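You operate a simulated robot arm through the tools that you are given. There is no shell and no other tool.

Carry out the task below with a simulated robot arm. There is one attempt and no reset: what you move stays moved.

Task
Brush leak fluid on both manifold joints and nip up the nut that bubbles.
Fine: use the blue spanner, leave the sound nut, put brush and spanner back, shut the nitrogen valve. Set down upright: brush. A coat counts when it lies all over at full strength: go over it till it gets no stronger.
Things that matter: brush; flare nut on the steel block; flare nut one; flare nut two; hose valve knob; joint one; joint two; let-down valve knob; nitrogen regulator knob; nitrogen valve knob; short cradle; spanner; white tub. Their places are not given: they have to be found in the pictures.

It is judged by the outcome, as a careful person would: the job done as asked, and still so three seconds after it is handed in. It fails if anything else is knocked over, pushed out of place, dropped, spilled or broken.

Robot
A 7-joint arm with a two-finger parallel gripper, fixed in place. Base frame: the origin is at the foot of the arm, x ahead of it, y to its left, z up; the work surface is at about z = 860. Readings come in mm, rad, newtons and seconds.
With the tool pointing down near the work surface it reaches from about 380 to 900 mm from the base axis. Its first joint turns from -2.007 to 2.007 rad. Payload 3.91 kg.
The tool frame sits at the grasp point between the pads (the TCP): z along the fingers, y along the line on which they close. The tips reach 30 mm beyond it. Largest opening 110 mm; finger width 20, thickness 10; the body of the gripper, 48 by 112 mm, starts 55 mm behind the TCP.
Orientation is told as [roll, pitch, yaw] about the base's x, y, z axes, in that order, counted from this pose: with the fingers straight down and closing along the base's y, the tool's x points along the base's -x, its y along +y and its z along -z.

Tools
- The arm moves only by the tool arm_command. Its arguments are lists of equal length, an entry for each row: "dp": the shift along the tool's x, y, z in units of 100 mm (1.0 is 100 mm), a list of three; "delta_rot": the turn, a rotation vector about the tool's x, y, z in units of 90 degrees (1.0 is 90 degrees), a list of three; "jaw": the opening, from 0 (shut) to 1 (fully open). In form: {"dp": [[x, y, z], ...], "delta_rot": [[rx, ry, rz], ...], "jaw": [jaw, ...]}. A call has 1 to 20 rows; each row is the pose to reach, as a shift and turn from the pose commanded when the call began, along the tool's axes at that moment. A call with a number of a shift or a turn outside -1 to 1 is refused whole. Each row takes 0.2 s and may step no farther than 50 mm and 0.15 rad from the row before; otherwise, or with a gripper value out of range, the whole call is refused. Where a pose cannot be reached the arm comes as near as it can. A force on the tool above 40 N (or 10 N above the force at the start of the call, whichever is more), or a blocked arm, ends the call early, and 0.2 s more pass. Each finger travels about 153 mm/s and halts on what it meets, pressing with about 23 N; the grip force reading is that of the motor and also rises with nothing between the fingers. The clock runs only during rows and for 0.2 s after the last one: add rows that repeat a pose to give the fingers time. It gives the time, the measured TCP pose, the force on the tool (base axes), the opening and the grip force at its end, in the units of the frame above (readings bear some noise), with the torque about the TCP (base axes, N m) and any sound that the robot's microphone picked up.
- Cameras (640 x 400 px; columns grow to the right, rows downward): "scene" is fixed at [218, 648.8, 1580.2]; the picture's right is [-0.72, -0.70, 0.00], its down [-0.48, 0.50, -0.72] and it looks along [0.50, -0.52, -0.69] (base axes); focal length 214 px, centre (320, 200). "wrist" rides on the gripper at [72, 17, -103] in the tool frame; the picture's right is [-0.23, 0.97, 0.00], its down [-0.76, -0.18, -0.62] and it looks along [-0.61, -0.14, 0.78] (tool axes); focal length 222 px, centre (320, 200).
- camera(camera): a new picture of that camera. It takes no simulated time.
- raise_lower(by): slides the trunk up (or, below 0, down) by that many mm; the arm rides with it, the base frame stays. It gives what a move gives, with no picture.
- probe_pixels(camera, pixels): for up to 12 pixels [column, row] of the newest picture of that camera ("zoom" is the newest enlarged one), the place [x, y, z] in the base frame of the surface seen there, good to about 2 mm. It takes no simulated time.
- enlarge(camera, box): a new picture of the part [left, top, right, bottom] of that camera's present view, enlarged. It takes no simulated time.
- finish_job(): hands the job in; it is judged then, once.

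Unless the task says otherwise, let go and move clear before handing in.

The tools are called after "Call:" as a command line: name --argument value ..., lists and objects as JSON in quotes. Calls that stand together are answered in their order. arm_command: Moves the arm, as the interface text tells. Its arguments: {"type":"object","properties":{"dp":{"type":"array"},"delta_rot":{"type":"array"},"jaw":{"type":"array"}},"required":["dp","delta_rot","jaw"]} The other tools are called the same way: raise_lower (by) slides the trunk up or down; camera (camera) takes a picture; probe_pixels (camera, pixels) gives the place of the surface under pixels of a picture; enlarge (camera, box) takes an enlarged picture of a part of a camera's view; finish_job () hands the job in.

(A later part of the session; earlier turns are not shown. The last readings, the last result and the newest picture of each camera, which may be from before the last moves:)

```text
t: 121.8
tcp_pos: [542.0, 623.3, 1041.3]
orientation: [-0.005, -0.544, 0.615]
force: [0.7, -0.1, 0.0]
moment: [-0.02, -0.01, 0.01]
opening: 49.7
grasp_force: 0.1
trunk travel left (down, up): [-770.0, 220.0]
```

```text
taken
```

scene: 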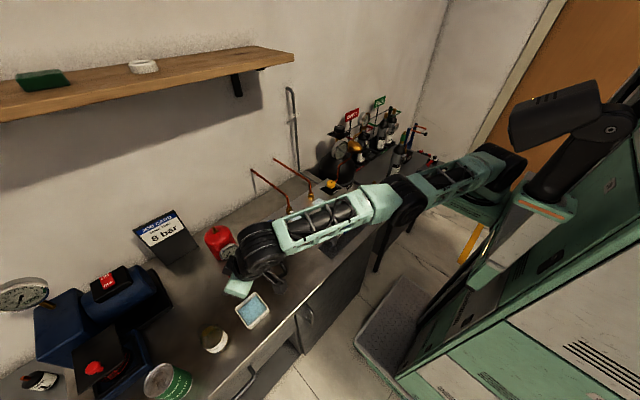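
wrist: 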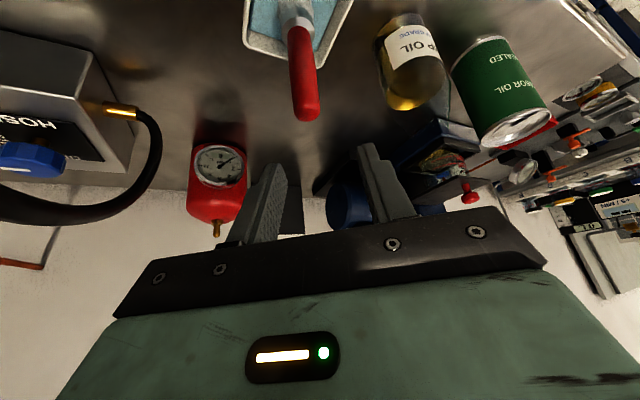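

The brush is standing in the tub and the fingers are clear. I'll go back over the hose toward the spanner, checking the films on the way.

Call:
arm_command --dp '[[-0.132, -0.123, -0.251], [-0.264, -0.245, -0.503], [-0.396, -0.368, -0.754]]' --delta_rot '[[0, 0, 0], [0, 0, 0], [0, 0, 0]]' --jaw '[0.45, 0.45, 0.45]'

Call:
arm_command --dp '[[-0.124, -0.117, -0.198], [-0.247, -0.233, -0.396], [-0.371, -0.35, -0.594]]' --delta_rot '[[0, 0, 0], [0, 0, 0], [0, 0, 0]]' --jaw '[0.45, 0.45, 0.45]'

Call:
arm_command --dp '[[0.047, -0.308, -0.028], [0.093, -0.617, -0.057], [0.14, -0.925, -0.085]]' --delta_rot '[[0, 0, 0], [0, 0, 0], [0, 0, 0]]' --jaw '[0.45, 0.45, 0.45]'

Call:
arm_command --dp '[[0.101, -0.283, -0.061], [0.203, -0.567, -0.123], [0.304, -0.85, -0.184]]' --delta_rot '[[0, 0, 0], [0, 0, 0], [0, 0, 0]]' --jaw '[0.45, 0.45, 0.45]'

Call:
arm_command --dp '[[0.165, -0.272, -0.1], [0.33, -0.545, -0.2], [0.494, -0.817, -0.299]]' --delta_rot '[[0, 0.1, 0], [0, 0.19, 0], [0, 0.28, 0]]' --jaw '[0.45, 0.45, 0.45]'

Call:
camera --camera "wrist"

Call:
camera --camera "scene"

```text
t: 122.6
tcp_pos: [563.6, 606.0, 1129.6]
orientation: [-0.006, -0.546, 0.617]
force: [0.2, 0.8, 0.0]
moment: [-0.01, 0.0, 0.0]
opening: 49.3
grasp_force: 0.1
out of reach, approached as far as the arm can: row 1, 2, 3
trunk travel left (down, up): [-770.0, 220.0]
```

```text
t: 123.4
tcp_pos: [587.0, 580.2, 1201.0]
orientation: [-0.006, -0.545, 0.616]
force: [-0.7, 0.5, -0.2]
moment: [-0.02, 0.0, -0.04]
opening: 49.2
grasp_force: 0.0
out of reach, approached as far as the arm can: row 1, 2, 3
trunk travel left (down, up): [-770.0, 220.0]
```

```text
t: 124.2
tcp_pos: [648.0, 545.8, 1215.8]
orientation: [-0.006, -0.544, 0.616]
force: [-1.3, 0.1, 0.9]
moment: [-0.03, 0.0, -0.01]
opening: 49.6
grasp_force: 0.1
out of reach, approached as far as the arm can: row 1, 2, 3
trunk travel left (down, up): [-770.0, 220.0]
```

```text
t: 125.0
tcp_pos: [698.0, 508.9, 1230.8]
orientation: [-0.006, -0.545, 0.617]
force: [0.8, 0.4, -0.7]
moment: [-0.04, -0.02, -0.07]
opening: 49.5
grasp_force: 0.1
out of reach, approached as far as the arm can: row 1, 2, 3
trunk travel left (down, up): [-770.0, 220.0]
```

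```text
refused: row 1 steps farther than a row can; nothing moved
```

```text
taken
```

wrist: 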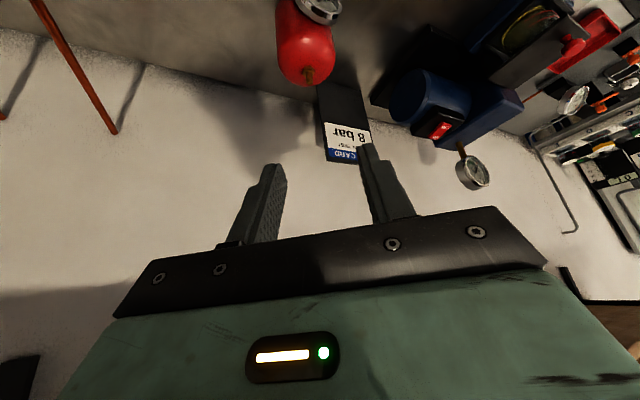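

```text
taken
```

scene: 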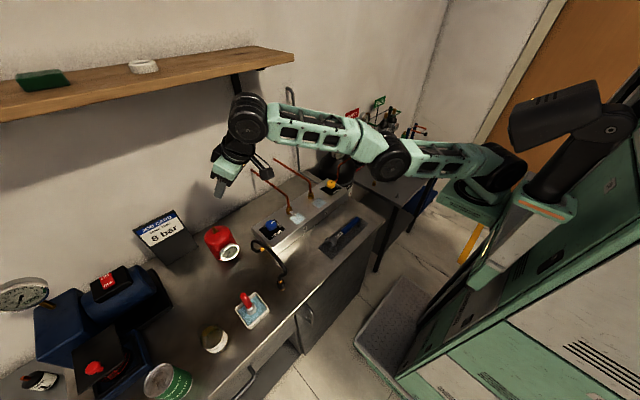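

The arm drifted outward at its reach limit, but nothing was touched. Both films and the upright brush are now in clear view, so I'll compare them.

Call:
enlarge --camera "scene" --box '[278, 185, 342, 230]'

Call:
enlarge --camera "scene" --box '[225, 280, 275, 330]'

Call:
enlarge --camera "scene" --box '[315, 210, 370, 260]'

```text
8.89 times, centred on (310, 208) of scene
```

zoom: 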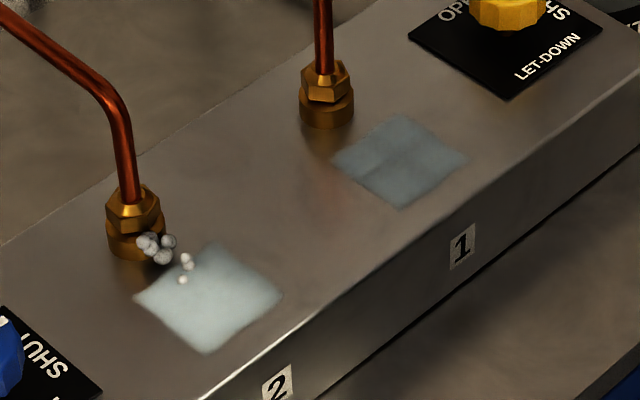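

```text
8.00 times, centred on (250, 305) of scene
```

zoom: 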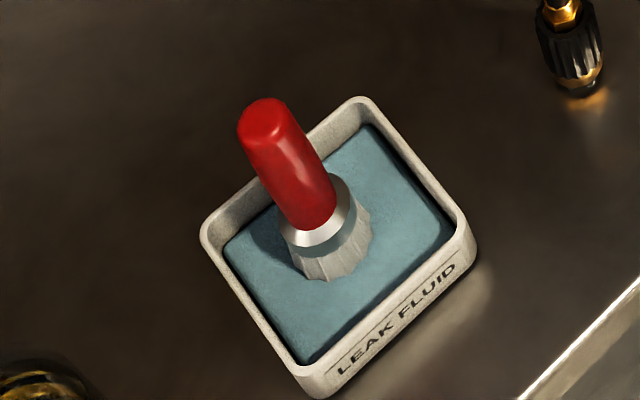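

```text
8.00 times, centred on (342, 235) of scene
```

zoom: 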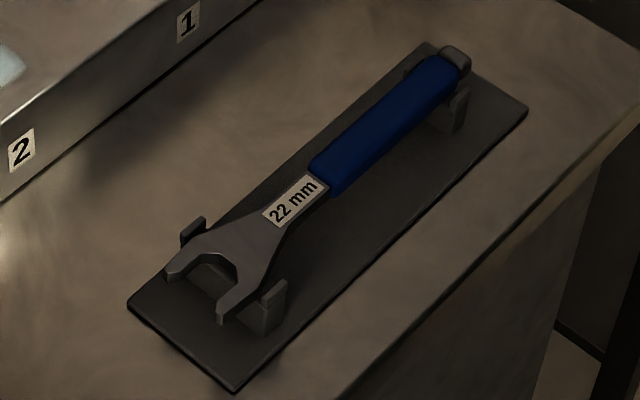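

Film two looks solid in full light; film one is partly in the arm's shadow, so I'll check it again later. The spanner lies in its cradle with open jaws toward +y. I'll pull the arm back toward it.

Call:
arm_command --dp '[[0.277, -0.141, -0.05], [0.553, -0.282, -0.1], [0.83, -0.423, -0.151]]' --delta_rot '[[0, 0, 0], [0, 0, 0], [0, 0, 0]]' --jaw '[0.45, 0.45, 0.45]'

Call:
arm_command --dp '[[0.277, -0.141, -0.05], [0.553, -0.282, -0.1], [0.83, -0.423, -0.151]]' --delta_rot '[[0, 0, 0], [0, 0, 0], [0, 0, 0]]' --jaw '[0.45, 0.45, 0.45]'

```text
t: 125.8
tcp_pos: [703.8, 504.9, 1230.7]
orientation: [-0.006, -0.549, 0.616]
force: [-0.1, 0.0, -0.1]
moment: [0.0, -0.01, 0.02]
opening: 49.7
grasp_force: 0.0
out of reach, approached as far as the arm can: row 1, 2, 3
trunk travel left (down, up): [-770.0, 220.0]
```

```text
t: 126.6
tcp_pos: [717.7, 496.0, 1226.3]
orientation: [-0.006, -0.548, 0.616]
force: [-0.8, -0.2, 0.2]
moment: [-0.01, 0.0, -0.01]
opening: 49.6
grasp_force: 0.0
out of reach, approached as far as the arm can: row 1, 2, 3
trunk travel left (down, up): [-770.0, 220.0]
```

The arm is stuck stretched straight. I'll try a plain pull inward along tool x with larger steps, which freed it before.

Call:
arm_command --dp '[[0.45, 0, -0.1], [0.9, 0, -0.2], [0.9, 0, -0.2], [0.9, 0, -0.2]]' --delta_rot '[[0, 0, 0], [0, 0, 0], [0, 0, 0], [0, 0, 0]]' --jaw '[0.45, 0.45, 0.45, 0.45]'

```text
t: 127.6
tcp_pos: [693.7, 516.5, 1218.4]
orientation: [-0.004, -0.545, 0.62]
force: [0.0, -0.9, -0.3]
moment: [-0.02, 0.02, 0.03]
opening: 49.5
grasp_force: 0.1
out of reach, approached as far as the arm can: row 1, 2, 3, 4
trunk travel left (down, up): [-770.0, 220.0]
```

Still refused. I'll probe the arm's links to understand its configuration.

Call:
camera --camera "scene"

Call:
probe_pixels --camera "scene" --pixels '[[250, 115], [265, 100], [330, 130], [395, 155], [410, 165], [450, 155], [500, 160], [490, 190], [235, 150], [225, 175], [470, 195], [515, 170]]'

Call:
enlarge --camera "scene" --box '[200, 60, 560, 240]'

```text
taken
```

scene: 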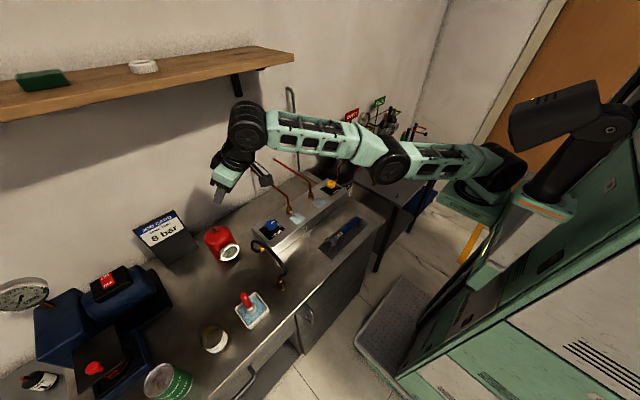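

```text
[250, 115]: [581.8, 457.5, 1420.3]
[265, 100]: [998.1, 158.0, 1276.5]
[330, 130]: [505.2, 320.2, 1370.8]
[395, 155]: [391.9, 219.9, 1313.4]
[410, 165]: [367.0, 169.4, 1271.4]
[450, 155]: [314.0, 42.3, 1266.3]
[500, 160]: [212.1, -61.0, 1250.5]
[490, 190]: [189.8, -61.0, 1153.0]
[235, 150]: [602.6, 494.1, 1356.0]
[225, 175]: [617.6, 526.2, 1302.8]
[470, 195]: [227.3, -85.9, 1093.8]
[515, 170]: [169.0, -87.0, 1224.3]
```

```text
1.78 times, centred on (380, 150) of scene
```

zoom: 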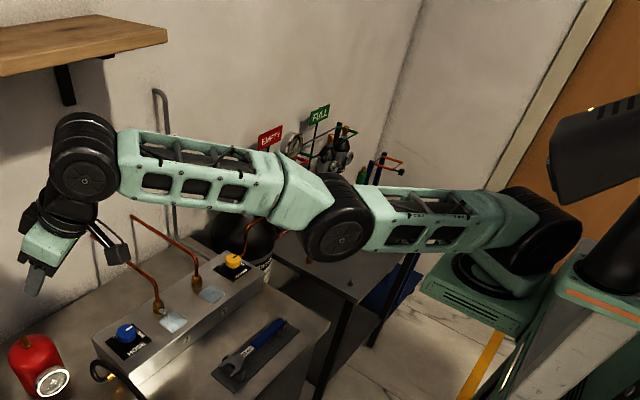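

The elbow has passed through straight to slightly below the line (elbow z≈1270 between shoulder 1220 and wrist 1410), so it's against its limit. I'll stretch outward first, then pull in, so it can fold the right way.

Call:
arm_command --dp '[[-0.37, 0.115, 0.095], [-0.74, 0.23, 0.19], [-0.74, 0.23, 0.19]]' --delta_rot '[[0, 0, 0], [0, 0, 0], [0, 0, 0]]' --jaw '[0.45, 0.45, 0.45]'

Call:
arm_command --dp '[[0.4, -0.12, -0.1], [0.8, -0.24, -0.2], [0.8, -0.24, -0.2]]' --delta_rot '[[0, 0, 0], [0, 0, 0], [0, 0, 0]]' --jaw '[0.45, 0.45, 0.45]'

```text
t: 128.4
tcp_pos: [694.3, 518.9, 1219.0]
orientation: [-0.005, -0.546, 0.619]
force: [0.1, 0.8, 0.1]
moment: [0.02, 0.0, 0.01]
opening: 49.3
grasp_force: 0.1
out of reach, approached as far as the arm can: row 1, 2, 3
trunk travel left (down, up): [-770.0, 220.0]
```

```text
t: 129.2
tcp_pos: [693.7, 517.1, 1216.1]
orientation: [-0.005, -0.546, 0.618]
force: [-0.2, 0.2, -0.1]
moment: [-0.01, 0.03, -0.03]
opening: 49.6
grasp_force: 0.1
out of reach, approached as far as the arm can: row 1, 2, 3
trunk travel left (down, up): [-770.0, 220.0]
```

Still held. Earlier a yaw change let the arm find a better configuration, so I'll rotate the tool about vertical in place.

Call:
arm_command --dp '[[0, 0, 0], [0, 0, 0], [0, 0, 0], [0, 0, 0]]' --delta_rot '[[-0.044, 0, -0.0727], [-0.088, 0, -0.145], [-0.132, 0, -0.218], [-0.132, 0, -0.218]]' --jaw '[0.45, 0.45, 0.45, 0.45]'

Call:
arm_command --dp '[[0.3, 0, -0.15], [0.6, 0, -0.3], [0.9, 0, -0.45]]' --delta_rot '[[0, 0, 0], [0, 0, 0], [0, 0, 0]]' --jaw '[0.45, 0.45, 0.45]'

```text
t: 130.2
tcp_pos: [695.7, 521.5, 1219.0]
orientation: [-0.006, -0.544, 1.018]
force: [-0.4, 0.0, -0.5]
moment: [-0.01, -0.02, 0.03]
opening: 49.4
grasp_force: 0.0
out of reach, approached as far as the arm can: row 1, 2, 3, 4
trunk travel left (down, up): [-770.0, 220.0]
```

```text
t: 131.0
tcp_pos: [699.1, 513.5, 1237.3]
orientation: [-0.006, -0.545, 1.017]
force: [1.4, -0.4, 0.4]
moment: [-0.03, 0.02, 0.04]
opening: 49.5
grasp_force: 0.1
out of reach, approached as far as the arm can: row 1, 2, 3
trunk travel left (down, up): [-770.0, 220.0]
```

I'll alternate small outward and inward steps along the arm's line; any inward step that succeeds will fold the elbow properly.

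Call:
arm_command --dp '[[-0.144, -0.013, 0.038], [0.29, 0.026, -0.076], [-0.144, -0.013, 0.038], [0.29, 0.026, -0.076], [-0.1, -0.01, 0.025], [0.29, 0.026, -0.076], [-0.05, -0.005, 0.013], [0.29, 0.026, -0.076], [-0.14, -0.013, 0.038], [0.29, 0.026, -0.076], [0.29, 0.026, -0.076]]' --delta_rot '[[0, 0, 0], [0, 0, 0], [0, 0, 0], [0, 0, 0], [0, 0, 0], [0, 0, 0], [0, 0, 0], [0, 0, 0], [0, 0, 0], [0, 0, 0], [0, 0, 0]]' --jaw '[0.45, 0.45, 0.45, 0.45, 0.45, 0.45, 0.45, 0.45, 0.45, 0.45, 0.45]'

```text
t: 133.4
tcp_pos: [699.7, 511.8, 1236.9]
orientation: [-0.006, -0.545, 1.017]
force: [0.4, -0.3, -0.2]
moment: [-0.05, -0.02, 0.0]
opening: 49.2
grasp_force: 0.1
out of reach, approached as far as the arm can: row 1, 2, 3, 4, 5, 6, 7, 8, 9, 10, 11
trunk travel left (down, up): [-770.0, 220.0]
```

I'll try another way: swing the tool's pitch toward the robot, which should push the forearm to slope down and the elbow up.

Call:
arm_command --dp '[[0.1, 0, 0], [0.2, 0, 0], [0.3, 0, 0], [0.4, 0, 0], [0.5, 0, 0], [0.6, 0, 0], [0.7, 0, 0], [0.8, 0, 0]]' --delta_rot '[[0, 0.085, 0], [0, 0.17, 0], [0, 0.255, 0], [0, 0.34, 0], [0, 0.425, 0], [0, 0.51, 0], [0, 0.595, 0], [0, 0.68, 0]]' --jaw '[0.45, 0.45, 0.45, 0.45, 0.45, 0.45, 0.45, 0.45]'

Call:
camera --camera "scene"

```text
t: 135.2
tcp_pos: [583.3, 355.6, 1163.4]
orientation: [-0.004, 0.522, 1.01]
force: [-0.1, -0.6, 0.9]
moment: [0.08, -0.03, -0.03]
opening: 49.7
grasp_force: 0.0
out of reach, approached as far as the arm can: row 1, 2, 3, 4, 5, 6, 7, 8
trunk travel left (down, up): [-770.0, 220.0]
```

```text
taken
```

scene: 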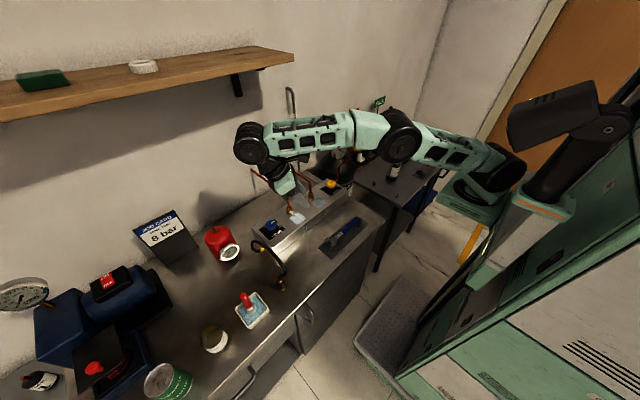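

The elbow now sits above the line, so the fold is right. I'll try pulling in again.

Call:
arm_command --dp '[[0.2, 0, 0.04], [0.4, 0, 0.08], [0.62, 0, 0.126]]' --delta_rot '[[0, 0, 0], [0, 0, 0], [0, 0, 0]]' --jaw '[0.45, 0.45, 0.45]'

```text
t: 136.0
tcp_pos: [546.7, 305.3, 1180.0]
orientation: [-0.006, 0.523, 1.011]
force: [0.4, 0.3, 0.0]
moment: [-0.03, 0.0, -0.02]
opening: 49.7
grasp_force: 0.0
trunk travel left (down, up): [-770.0, 220.0]
```

Recovered. I'll bring the tool vertical, then yaw it to 90° for gripping the spanner across its handle.

Call:
arm_command --dp '[[0, 0, 0], [0, 0, 0], [0, 0, 0], [0, 0, 0]]' --delta_rot '[[0, -0.083, 0], [0, -0.166, 0], [0, -0.249, 0], [0, -0.3325, 0]]' --jaw '[0.45, 0.45, 0.45, 0.45]'

Call:
arm_command --dp '[[0.1, 0, 0], [0.3, 0, 0], [0.5, 0, 0], [0.7, 0, 0]]' --delta_rot '[[0, 0, -0.089], [0, 0, -0.178], [0, 0, -0.267], [0, 0, -0.3565]]' --jaw '[0.45, 0.45, 0.45, 0.45]'

Call:
camera --camera "wrist"

Call:
camera --camera "scene"

```text
t: 137.0
tcp_pos: [546.7, 304.9, 1180.7]
orientation: [-0.005, 0.001, 1.016]
force: [-0.1, -0.3, -1.0]
moment: [0.0, 0.0, 0.03]
opening: 49.8
grasp_force: 0.1
trunk travel left (down, up): [-770.0, 220.0]
```

```text
t: 138.0
tcp_pos: [507.8, 245.2, 1178.9]
orientation: [-0.004, 0.005, 1.579]
force: [0.4, 0.7, 0.0]
moment: [-0.04, 0.01, -0.02]
opening: 49.6
grasp_force: 0.1
trunk travel left (down, up): [-770.0, 220.0]
```

```text
taken
```

wrist: 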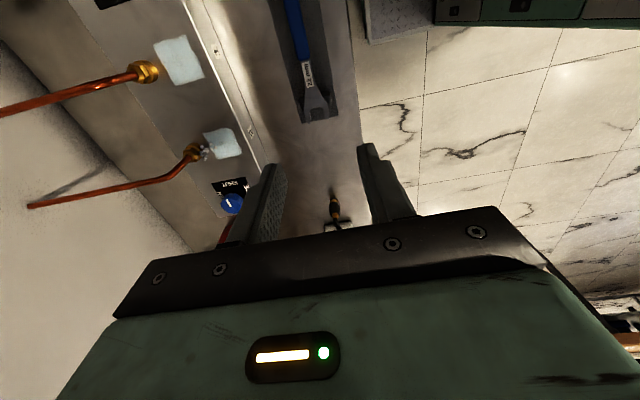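

```text
taken
```

scene: 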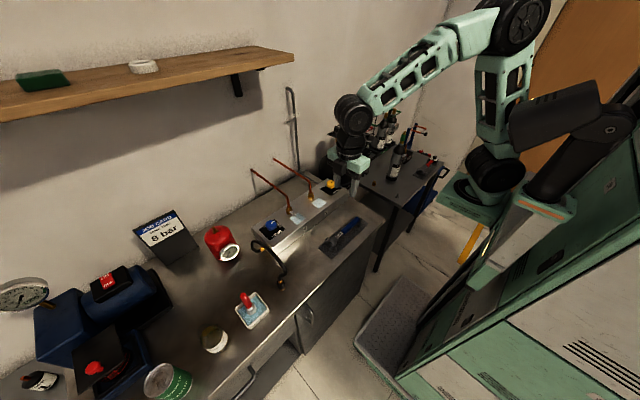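

Both films are now unobstructed in both cameras, so I'll compare them.

Call:
enlarge --camera "scene" --box '[278, 185, 342, 230]'

Call:
enlarge --camera "wrist" --box '[130, 20, 250, 170]'

Call:
enlarge --camera "wrist" --box '[270, 0, 360, 130]'

Call:
probe_pixels --camera "zoom" --pixels '[[285, 30], [300, 100], [300, 170], [320, 190], [310, 250], [295, 290], [345, 280], [330, 320], [315, 280], [270, 100], [325, 100], [300, 50]]'

```text
8.89 times, centred on (310, 208) of scene
```

zoom: 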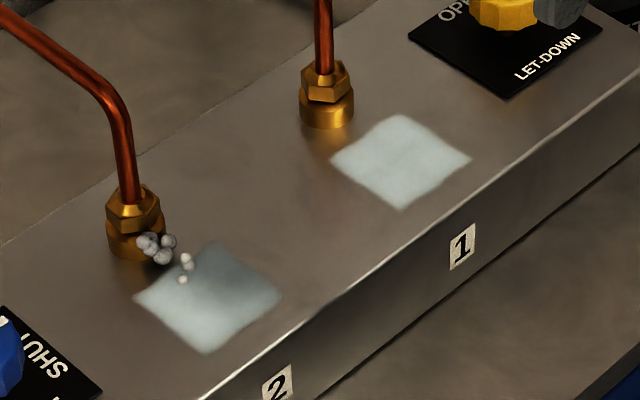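

```text
2.67 times, centred on (190, 95) of wrist
```

zoom: 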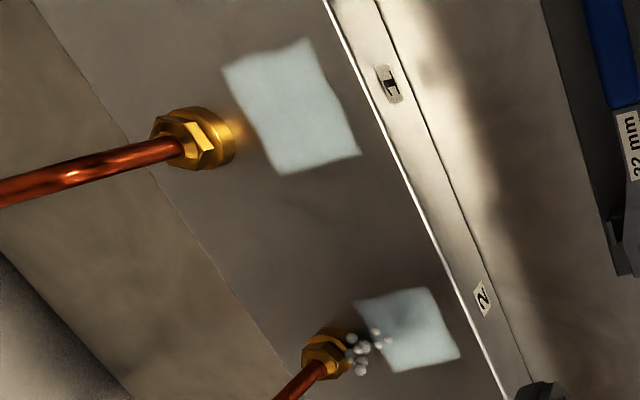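

```text
3.08 times, centred on (315, 65) of wrist
```

zoom: 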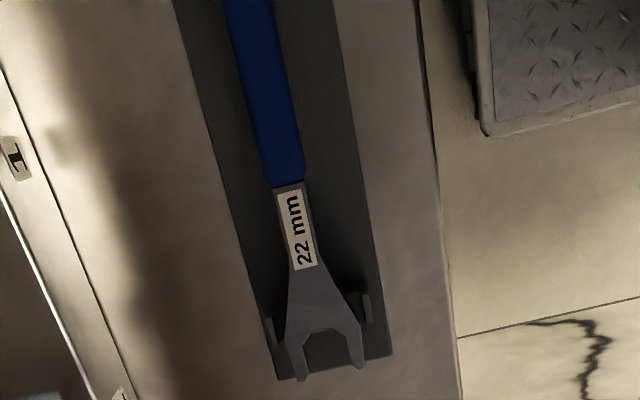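

```text
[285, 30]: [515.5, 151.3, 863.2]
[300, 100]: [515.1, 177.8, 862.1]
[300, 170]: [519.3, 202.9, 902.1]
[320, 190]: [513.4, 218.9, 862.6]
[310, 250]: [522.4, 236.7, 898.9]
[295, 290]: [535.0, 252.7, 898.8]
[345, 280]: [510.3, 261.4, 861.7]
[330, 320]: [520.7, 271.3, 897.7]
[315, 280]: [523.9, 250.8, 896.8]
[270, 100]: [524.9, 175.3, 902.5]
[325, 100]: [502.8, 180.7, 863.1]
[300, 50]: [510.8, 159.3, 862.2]
```

Both films look solid and even. Now I'll measure the spanner handle accurately for the grasp.

Call:
enlarge --camera "wrist" --box '[275, 0, 339, 40]'

Call:
probe_pixels --camera "zoom" --pixels '[[110, 100], [150, 100], [190, 100], [225, 100], [240, 100], [150, 250], [200, 250], [250, 250], [280, 250], [200, 350], [260, 350], [170, 180]]'

Call:
enlarge --camera "scene" --box '[318, 212, 366, 254]'

Call:
probe_pixels --camera "zoom" --pixels '[[480, 75], [450, 100], [420, 130], [400, 150], [380, 170], [360, 150], [420, 190], [455, 45], [500, 60], [340, 210], [300, 240], [250, 260]]'

```text
10.00 times, centred on (307, 20) of wrist
```

zoom: 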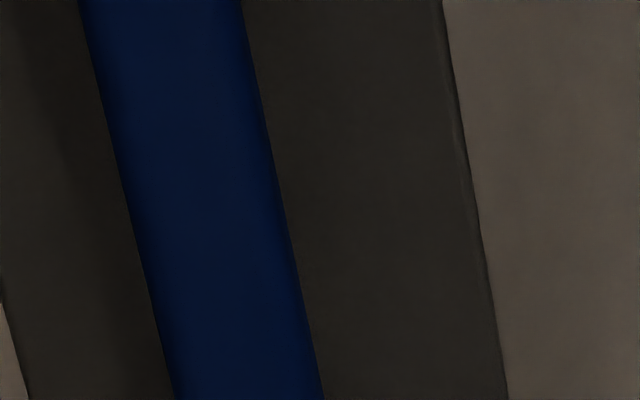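

```text
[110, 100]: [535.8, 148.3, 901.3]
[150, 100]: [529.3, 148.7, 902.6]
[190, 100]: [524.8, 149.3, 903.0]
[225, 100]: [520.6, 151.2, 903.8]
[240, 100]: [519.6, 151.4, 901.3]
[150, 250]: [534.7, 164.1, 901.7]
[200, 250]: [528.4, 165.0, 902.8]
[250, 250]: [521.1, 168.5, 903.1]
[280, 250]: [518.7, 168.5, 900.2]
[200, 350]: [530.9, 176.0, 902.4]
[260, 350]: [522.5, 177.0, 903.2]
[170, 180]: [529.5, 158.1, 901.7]
```

```text
9.52 times, centred on (342, 233) of scene
```

zoom: 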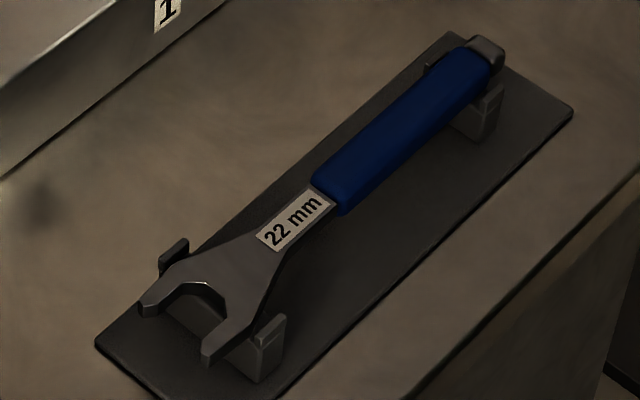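

```text
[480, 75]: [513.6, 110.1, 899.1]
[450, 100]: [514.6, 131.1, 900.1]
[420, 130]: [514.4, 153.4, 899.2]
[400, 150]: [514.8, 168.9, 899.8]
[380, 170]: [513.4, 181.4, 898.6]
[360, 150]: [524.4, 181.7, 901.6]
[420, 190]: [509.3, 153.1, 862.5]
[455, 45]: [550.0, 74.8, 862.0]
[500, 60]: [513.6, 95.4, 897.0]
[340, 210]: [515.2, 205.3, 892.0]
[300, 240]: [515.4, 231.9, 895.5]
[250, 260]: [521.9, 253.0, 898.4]
```

The handle is about 23 mm wide, centred near x≈525, top z≈903. I'll move above it at y≈140.

Call:
arm_command --dp '[[0.24, -0.04, 0.24], [0.48, -0.08, 0.48], [0.72, -0.12, 0.72], [0.95, -0.16, 0.95]]' --delta_rot '[[0, 0, 0], [0, 0, 0], [0, 0, 0], [0, 0, 0.005]]' --jaw '[0.45, 0.45, 0.45, 0.45]'

Call:
camera --camera "wrist"

Call:
enlarge --camera "scene" --box '[310, 190, 380, 250]'

```text
t: 139.0
tcp_pos: [526.8, 149.1, 1083.8]
orientation: [-0.004, 0.003, 1.568]
force: [-0.1, -0.2, 0.4]
moment: [-0.01, 0.0, 0.02]
opening: 49.3
grasp_force: 0.1
trunk travel left (down, up): [-770.0, 220.0]
```

```text
taken
```

wrist: 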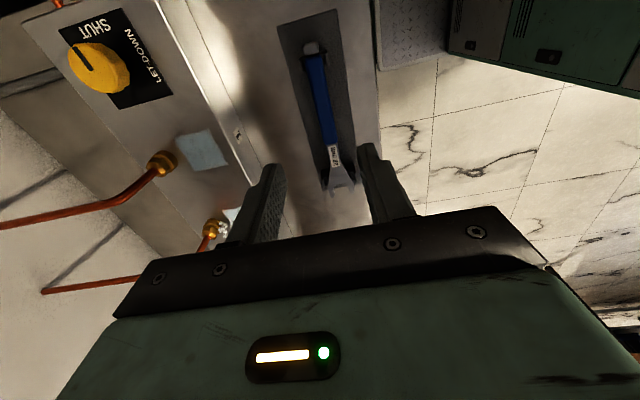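

```text
6.67 times, centred on (345, 220) of scene
```

zoom: 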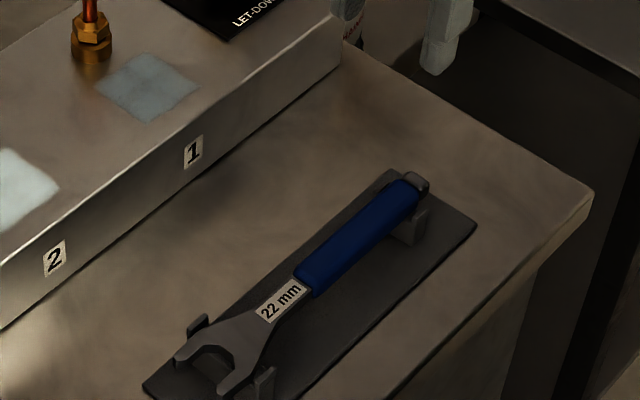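

Call:
enlarge --camera "wrist" --box '[290, 35, 370, 85]'

Call:
probe_pixels --camera "zoom" --pixels '[[130, 160], [160, 160], [190, 160], [225, 160], [260, 160], [295, 160], [315, 160], [345, 160], [180, 100], [250, 300], [200, 300], [300, 300]]'

Call:
enlarge --camera "wrist" --box '[300, 130, 380, 200]'

Call:
probe_pixels --camera "zoom" --pixels '[[260, 100], [300, 250], [270, 280], [340, 265], [250, 310], [380, 290], [290, 300], [260, 330], [395, 250], [220, 290], [330, 200], [240, 200]]'

```text
8.00 times, centred on (330, 60) of wrist
```

zoom: 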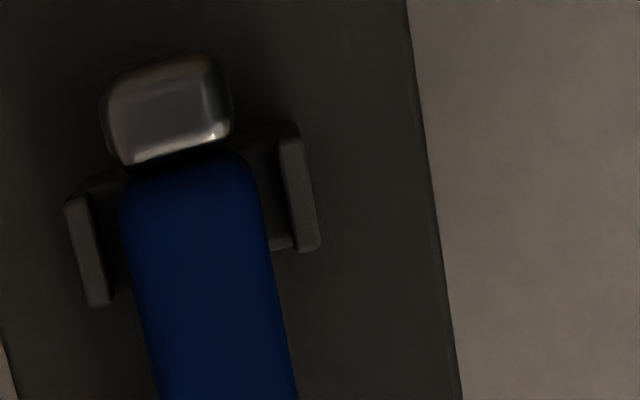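

```text
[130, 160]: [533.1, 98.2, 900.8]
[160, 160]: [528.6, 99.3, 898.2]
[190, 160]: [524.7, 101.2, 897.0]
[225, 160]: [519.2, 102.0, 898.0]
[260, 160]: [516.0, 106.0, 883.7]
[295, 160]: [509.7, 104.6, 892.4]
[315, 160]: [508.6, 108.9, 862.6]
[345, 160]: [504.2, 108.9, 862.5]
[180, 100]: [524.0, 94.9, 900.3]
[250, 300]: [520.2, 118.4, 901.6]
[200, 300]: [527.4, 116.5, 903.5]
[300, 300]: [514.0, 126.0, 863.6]
```

```text
5.71 times, centred on (340, 165) of wrist
```

zoom: 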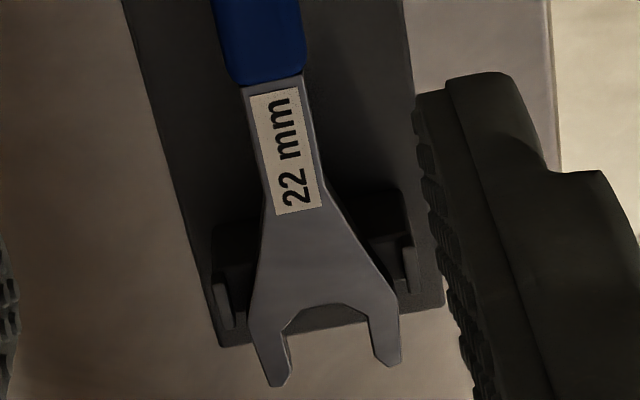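

```text
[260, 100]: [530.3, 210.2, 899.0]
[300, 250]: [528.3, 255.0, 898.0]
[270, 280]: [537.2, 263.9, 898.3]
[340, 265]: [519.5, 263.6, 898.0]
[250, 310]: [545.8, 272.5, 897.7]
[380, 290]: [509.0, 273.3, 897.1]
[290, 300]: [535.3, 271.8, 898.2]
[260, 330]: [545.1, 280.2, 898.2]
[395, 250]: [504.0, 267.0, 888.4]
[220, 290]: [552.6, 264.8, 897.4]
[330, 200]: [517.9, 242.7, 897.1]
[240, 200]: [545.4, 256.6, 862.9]
```

The spanner's axis is at x≈526 and straight; the throat bottom is at y≈271 and the prong tips at y≈294. I'll descend onto the handle at y=140.

Call:
arm_command --dp '[[0.045, 0.004, 0.3], [0.09, 0.008, 0.6], [0.09, 0.008, 0.95]]' --delta_rot '[[0, 0, 0], [0, 0, 0], [0, 0, 0]]' --jaw '[0.45, 0.45, 0.45]'

Call:
camera --camera "wrist"

```text
t: 139.8
tcp_pos: [526.4, 140.2, 990.9]
orientation: [-0.004, 0.004, 1.567]
force: [0.1, -0.2, 0.2]
moment: [0.03, 0.0, -0.04]
opening: 49.7
grasp_force: 0.1
trunk travel left (down, up): [-770.0, 220.0]
```

```text
taken
```

wrist: 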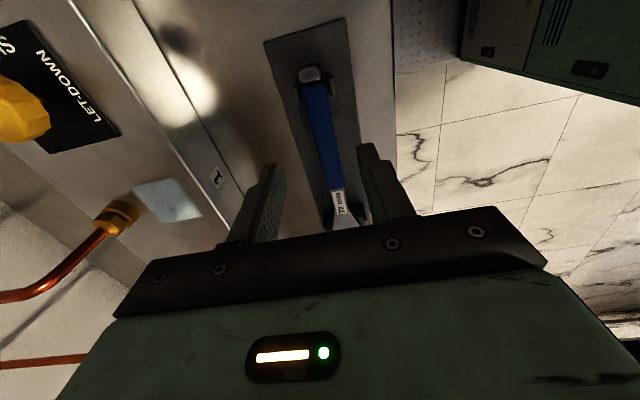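

Call:
arm_command --dp '[[0, 0, 0.3], [0, 0, 0.6], [0, 0, 0.8], [0, 0, 0.8]]' --delta_rot '[[0, 0, 0], [0, 0, 0], [0, 0, 0], [0, 0, 0]]' --jaw '[0.45, 0.45, 0.45, 0.45]'

Call:
camera --camera "wrist"

Call:
enlarge --camera "scene" --box '[310, 190, 380, 250]'

```text
t: 140.8
tcp_pos: [530.3, 140.3, 910.3]
orientation: [-0.003, 0.005, 1.568]
force: [-0.1, -0.1, 0.3]
moment: [0.01, 0.03, -0.01]
opening: 49.5
grasp_force: 0.0
trunk travel left (down, up): [-770.0, 220.0]
```

```text
taken
```

wrist: 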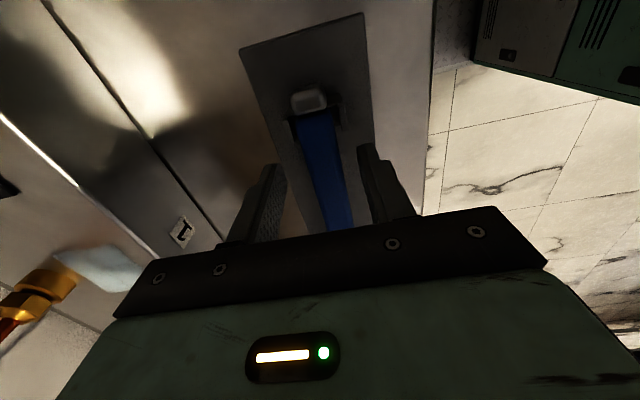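

```text
6.67 times, centred on (345, 220) of scene
```

zoom: 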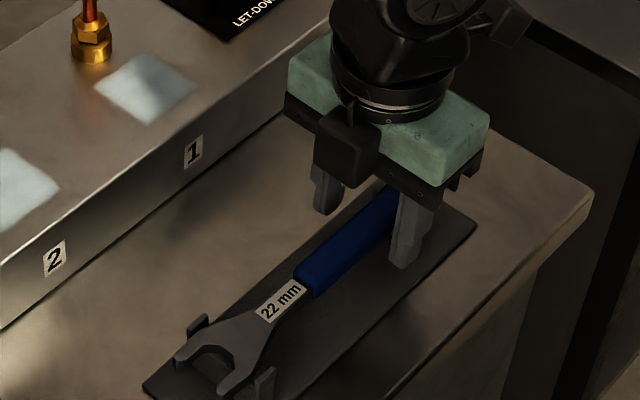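

I'll correct the 4 mm x drift, then close on the handle.

Call:
arm_command --dp '[[0, 0.042, 0], [0, 0.042, 0], [0, 0.042, 0], [0, 0.042, 0], [0, 0.042, 0]]' --delta_rot '[[0, 0, 0], [0, 0, 0], [0, 0, 0], [0, 0, 0], [0, 0, 0]]' --jaw '[0.45, 0.3, 0.2, 0, 0]'

Call:
camera --camera "wrist"

```text
t: 142.0
tcp_pos: [524.6, 140.8, 911.4]
orientation: [-0.005, 0.004, 1.568]
force: [-0.1, 0.7, 1.6]
moment: [0.02, 0.07, 0.0]
opening: 19.7
grasp_force: 22.4
trunk travel left (down, up): [-770.0, 220.0]
```

```text
taken
```

wrist: 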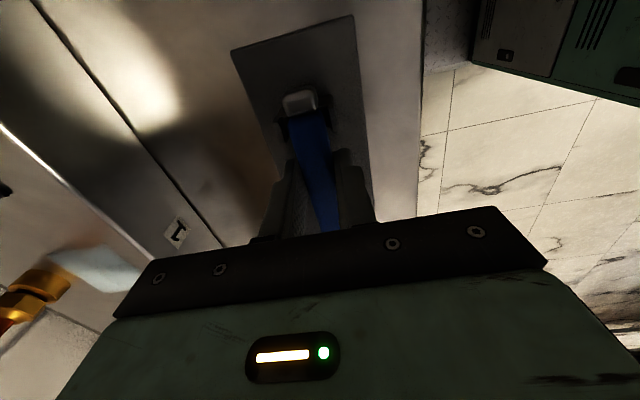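

Gripped (19.7 mm, 22 N). I'll lift straight up out of the cradle.

Call:
arm_command --dp '[[0, 0, -0.1], [0, 0, -0.25], [0, 0, -0.5], [0, 0, -0.8]]' --delta_rot '[[0, 0, 0], [0, 0, 0], [0, 0, 0], [0, 0, 0]]' --jaw '[0, 0, 0, 0]'

Call:
camera --camera "scene"

Call:
enlarge --camera "scene" --box '[300, 180, 380, 260]'

Call:
probe_pixels --camera "zoom" --pixels '[[200, 280], [210, 300], [250, 250], [280, 230], [300, 215], [240, 330], [330, 180], [190, 330]]'

```text
t: 143.0
tcp_pos: [522.9, 140.2, 991.5]
orientation: [-0.005, 0.003, 1.568]
force: [-0.2, 0.3, -2.7]
moment: [-0.1, 0.04, -0.02]
opening: 19.9
grasp_force: 22.8
trunk travel left (down, up): [-770.0, 220.0]
```

```text
taken
```

scene: 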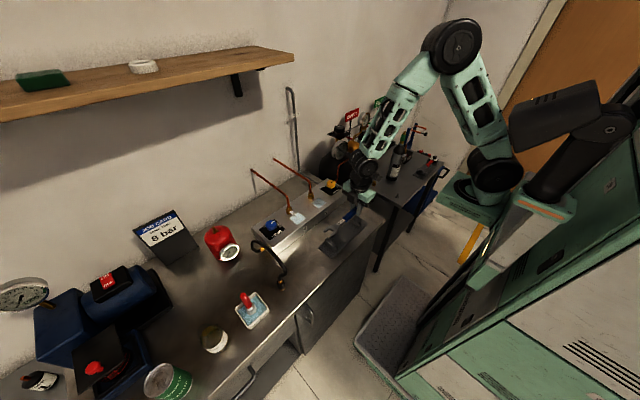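

```text
5.00 times, centred on (340, 220) of scene
```

zoom: 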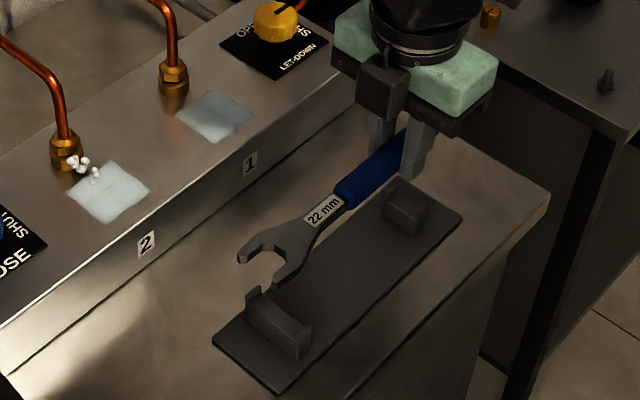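

```text
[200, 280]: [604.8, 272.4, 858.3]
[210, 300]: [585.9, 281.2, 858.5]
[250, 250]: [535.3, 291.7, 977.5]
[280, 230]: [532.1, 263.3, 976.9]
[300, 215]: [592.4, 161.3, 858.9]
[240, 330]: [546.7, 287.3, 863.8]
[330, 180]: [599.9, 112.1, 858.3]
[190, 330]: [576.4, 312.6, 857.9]
```

The spanner is out of the cradle and held level. I'll turn it to about 50° heading, with the head toward nut two, and move to stand off above the joint.

Call:
arm_command --dp '[[-0.011, -0.2, -0.06], [-0.022, -0.4, -0.12], [-0.033, -0.6, -0.185], [-0.044, -0.8, -0.185], [-0.055, -1.0, -0.185]]' --delta_rot '[[0, 0, 0.0885], [0, 0, 0.177], [0, 0, 0.2655], [0, 0, 0.354], [0, 0, 0.4425]]' --jaw '[0, 0, 0, 0, 0]'

Call:
camera --camera "wrist"

Call:
enlarge --camera "scene" --box '[270, 170, 350, 230]'

```text
t: 144.2
tcp_pos: [621.7, 144.6, 1009.1]
orientation: [-0.003, 0.001, 0.87]
force: [-1.7, 0.2, -2.0]
moment: [-0.05, 0.08, 0.02]
opening: 19.8
grasp_force: 22.9
trunk travel left (down, up): [-770.0, 220.0]
```

```text
taken
```

wrist: 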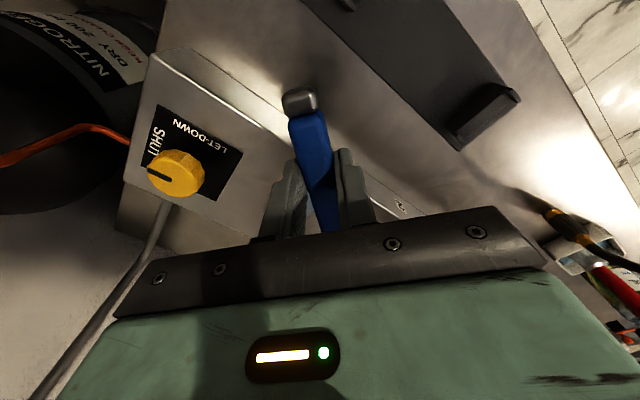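

```text
6.67 times, centred on (310, 200) of scene
```

zoom: 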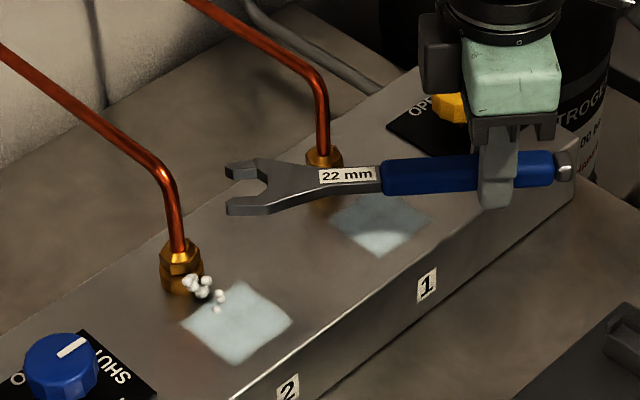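

The wrist camera can't see the head in this pose, so I'll guide with the scene camera. I'll get nut two's hex orientation from a close zoom.

Call:
enlarge --camera "scene" --box '[284, 203, 298, 212]'

Call:
probe_pixels --camera "zoom" --pixels '[[250, 200], [300, 240], [340, 200], [370, 180], [280, 150], [345, 145], [320, 100], [300, 260], [365, 225], [250, 225], [270, 245], [340, 240]]'

Call:
enlarge --camera "scene" --box '[290, 180, 330, 210]'

Call:
probe_pixels --camera "zoom" --pixels '[[60, 170], [80, 160], [120, 180], [60, 225], [95, 245], [160, 220], [200, 190], [50, 190], [110, 210], [150, 195], [60, 245], [250, 200]]'

```text
16.00 times, centred on (291, 208) of scene
```

zoom: 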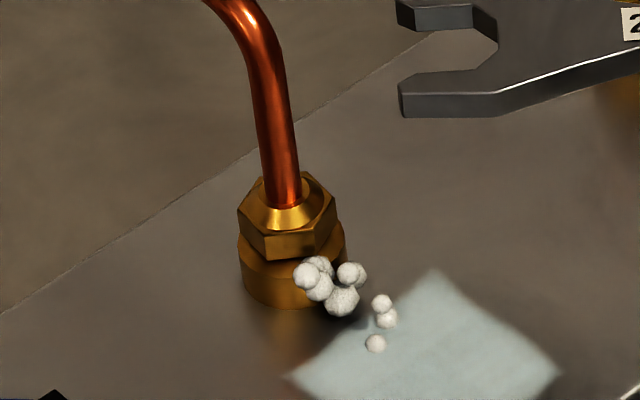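

```text
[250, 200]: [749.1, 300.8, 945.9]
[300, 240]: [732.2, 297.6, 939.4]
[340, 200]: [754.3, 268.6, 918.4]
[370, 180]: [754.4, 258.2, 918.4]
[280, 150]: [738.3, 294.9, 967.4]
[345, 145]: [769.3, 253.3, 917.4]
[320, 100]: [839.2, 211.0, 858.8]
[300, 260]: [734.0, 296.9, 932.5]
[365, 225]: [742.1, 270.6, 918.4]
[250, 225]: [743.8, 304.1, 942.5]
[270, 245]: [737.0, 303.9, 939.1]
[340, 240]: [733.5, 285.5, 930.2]
```

```text
13.33 times, centred on (310, 195) of scene
```

zoom: 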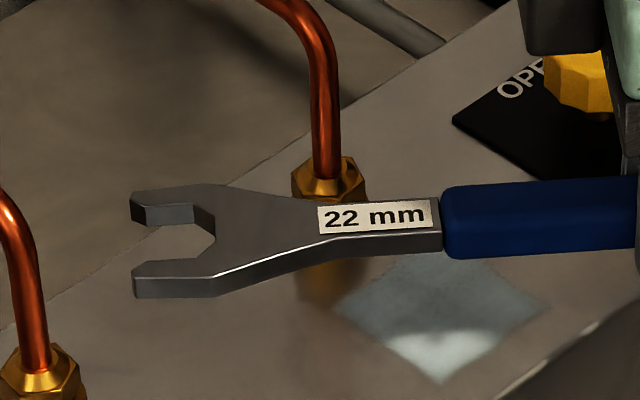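

```text
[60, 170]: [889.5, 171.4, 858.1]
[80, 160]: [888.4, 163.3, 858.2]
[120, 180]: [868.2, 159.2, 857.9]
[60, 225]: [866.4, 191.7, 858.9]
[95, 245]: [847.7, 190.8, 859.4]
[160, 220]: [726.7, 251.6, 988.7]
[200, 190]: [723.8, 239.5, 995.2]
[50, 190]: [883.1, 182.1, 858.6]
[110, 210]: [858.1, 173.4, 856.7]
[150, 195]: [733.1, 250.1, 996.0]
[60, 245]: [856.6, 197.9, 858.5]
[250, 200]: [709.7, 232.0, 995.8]
```

The hex corners lie at about 50°, 110°, 170°, 230° and so on, matching the spanner's 50° heading. I'll lower it to hex height, about 38 mm short of the nut, and compare alignment in the image.

Call:
arm_command --dp '[[-0.05, 0, 0.15], [-0.1, 0, 0.3], [-0.143, 0.001, 0.42], [-0.143, 0.001, 0.506]]' --delta_rot '[[0, 0, 0], [0, 0, 0], [0, 0, 0], [0, 0, 0]]' --jaw '[0, 0, 0, 0]'

Call:
enlarge --camera "scene" --box '[280, 195, 310, 215]'

Call:
probe_pixels --camera "zoom" --pixels '[[310, 170], [330, 200], [400, 180], [430, 150], [350, 130], [320, 130], [380, 140], [215, 250], [240, 290], [200, 265], [250, 330], [205, 330]]'

```text
t: 145.2
tcp_pos: [632.3, 156.7, 957.6]
orientation: [-0.006, 0.001, 0.87]
force: [-0.5, -0.6, -2.3]
moment: [-0.05, 0.07, 0.01]
opening: 19.6
grasp_force: 23.2
trunk travel left (down, up): [-770.0, 220.0]
```

```text
16.00 times, centred on (295, 205) of scene
```

zoom: 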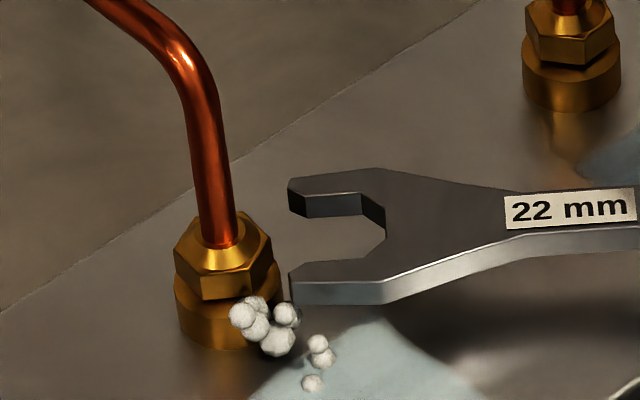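

```text
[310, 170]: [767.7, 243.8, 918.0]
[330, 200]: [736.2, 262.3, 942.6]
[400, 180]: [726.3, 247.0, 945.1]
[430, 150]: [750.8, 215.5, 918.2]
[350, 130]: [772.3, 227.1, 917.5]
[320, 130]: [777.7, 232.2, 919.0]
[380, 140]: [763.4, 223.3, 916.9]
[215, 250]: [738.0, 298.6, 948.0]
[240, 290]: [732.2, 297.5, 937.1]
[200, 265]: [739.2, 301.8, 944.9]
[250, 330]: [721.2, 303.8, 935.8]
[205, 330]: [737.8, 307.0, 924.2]
```

The spanner is at the right height (top ≈945, hex top ≈946) but its midline passes ~7 mm to one side of the nut in the picture. I'll measure the spanner's true heading along its length.

Call:
enlarge --camera "scene" --box '[290, 190, 350, 220]'

Call:
probe_pixels --camera "zoom" --pixels '[[165, 190], [200, 225], [250, 200], [290, 195], [330, 195], [370, 190], [410, 185], [450, 180], [480, 180], [540, 160], [570, 160], [600, 155]]'

Call:
enlarge --camera "scene" --box '[280, 198, 304, 214]'

```text
10.67 times, centred on (320, 205) of scene
```

zoom: 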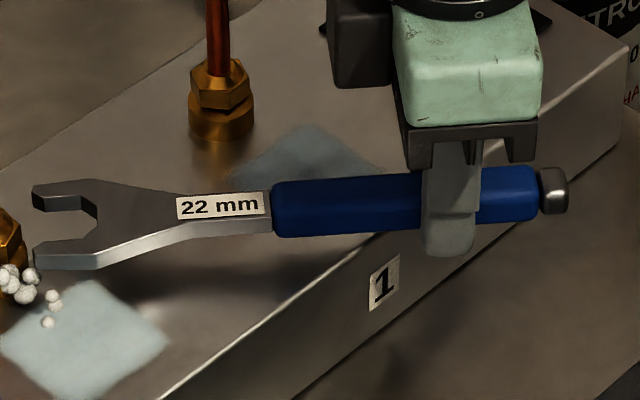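

```text
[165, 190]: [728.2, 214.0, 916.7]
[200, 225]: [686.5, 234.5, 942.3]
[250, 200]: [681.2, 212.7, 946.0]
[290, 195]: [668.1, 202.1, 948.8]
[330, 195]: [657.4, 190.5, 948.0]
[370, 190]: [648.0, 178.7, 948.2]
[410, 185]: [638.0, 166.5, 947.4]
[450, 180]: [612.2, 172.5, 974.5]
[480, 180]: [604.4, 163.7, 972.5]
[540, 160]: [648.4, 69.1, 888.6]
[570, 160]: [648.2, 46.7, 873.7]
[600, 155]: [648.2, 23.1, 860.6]
```

```text
16.00 times, centred on (292, 206) of scene
```

zoom: 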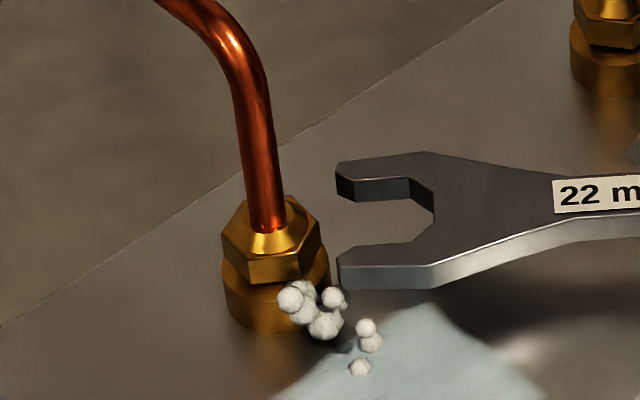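

Comparing the spanner's line (heading ≈50.8°) with the nut centre in the same camera, the nut is ~3.6 mm to the +y_tool side and the throat needs about 29 mm of travel. I'll shift sideways and check.

Call:
arm_command --dp '[[0, 0.02, 0], [0, 0.036, 0], [0, 0.036, 0]]' --delta_rot '[[0, 0, 0], [0, 0, 0], [0, 0, 0]]' --jaw '[0, 0, 0]'

Call:
enlarge --camera "scene" --box '[280, 198, 304, 214]'

```text
t: 146.0
tcp_pos: [630.5, 159.0, 958.6]
orientation: [-0.005, -0.001, 0.871]
force: [-0.5, -1.6, -2.2]
moment: [-0.06, 0.06, 0.03]
opening: 19.6
grasp_force: 23.0
trunk travel left (down, up): [-770.0, 220.0]
```

```text
16.00 times, centred on (292, 206) of scene
```

zoom: 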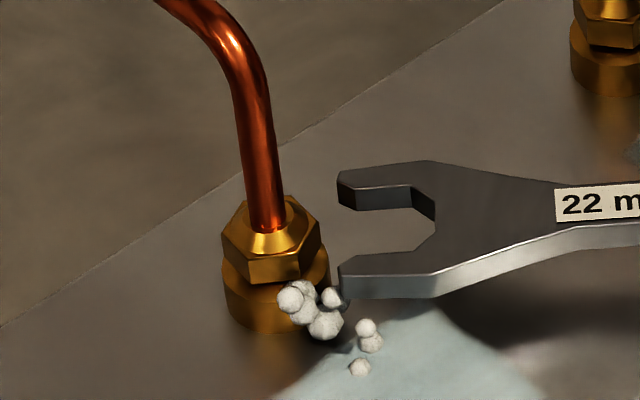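

Closer. I'll add 1.2 mm more sideways, advance 12 mm, then check that the prongs straddle the hex.

Call:
arm_command --dp '[[-0.04, 0.012, 0], [-0.08, 0.012, 0], [-0.12, 0.012, 0], [-0.12, 0.012, 0]]' --delta_rot '[[0, 0, 0], [0, 0, 0], [0, 0, 0], [0, 0, 0]]' --jaw '[0, 0, 0, 0]'

Call:
enlarge --camera "scene" --box '[280, 198, 304, 214]'

```text
t: 147.0
tcp_pos: [635.6, 169.5, 958.7]
orientation: [-0.005, -0.001, 0.873]
force: [-0.3, -0.8, -2.9]
moment: [-0.09, 0.04, 0.01]
opening: 19.7
grasp_force: 23.1
trunk travel left (down, up): [-770.0, 220.0]
```

```text
16.00 times, centred on (292, 206) of scene
```

zoom: 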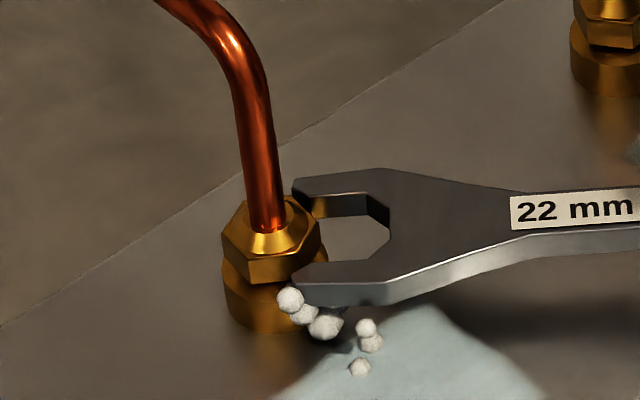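

The prongs have begun to straddle the hex without contact. I'll advance in small steps while watching force.

Call:
arm_command --dp '[[-0.03, 0, 0], [-0.06, 0, 0], [-0.08, 0, 0], [-0.08, 0, 0]]' --delta_rot '[[0, 0, 0], [0, 0, 0], [0, 0, 0], [0, 0, 0]]' --jaw '[0, 0, 0, 0]'

Call:
enlarge --camera "scene" --box '[280, 198, 304, 214]'

```text
t: 148.0
tcp_pos: [640.0, 174.8, 957.7]
orientation: [-0.006, 0.0, 0.871]
force: [2.6, -1.3, -1.8]
moment: [-0.06, 0.04, -0.41]
opening: 19.8
grasp_force: 22.8
trunk travel left (down, up): [-770.0, 220.0]
```

```text
16.00 times, centred on (292, 206) of scene
```

zoom: 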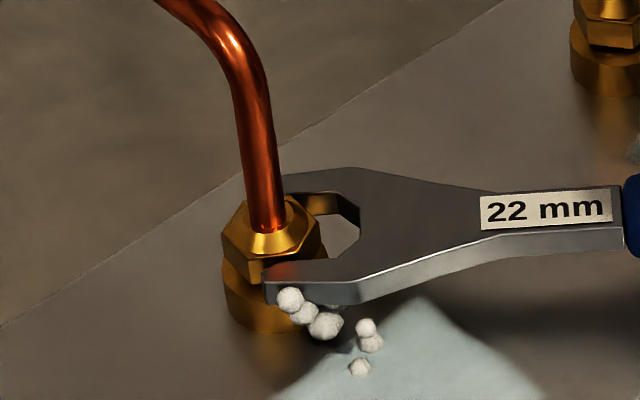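

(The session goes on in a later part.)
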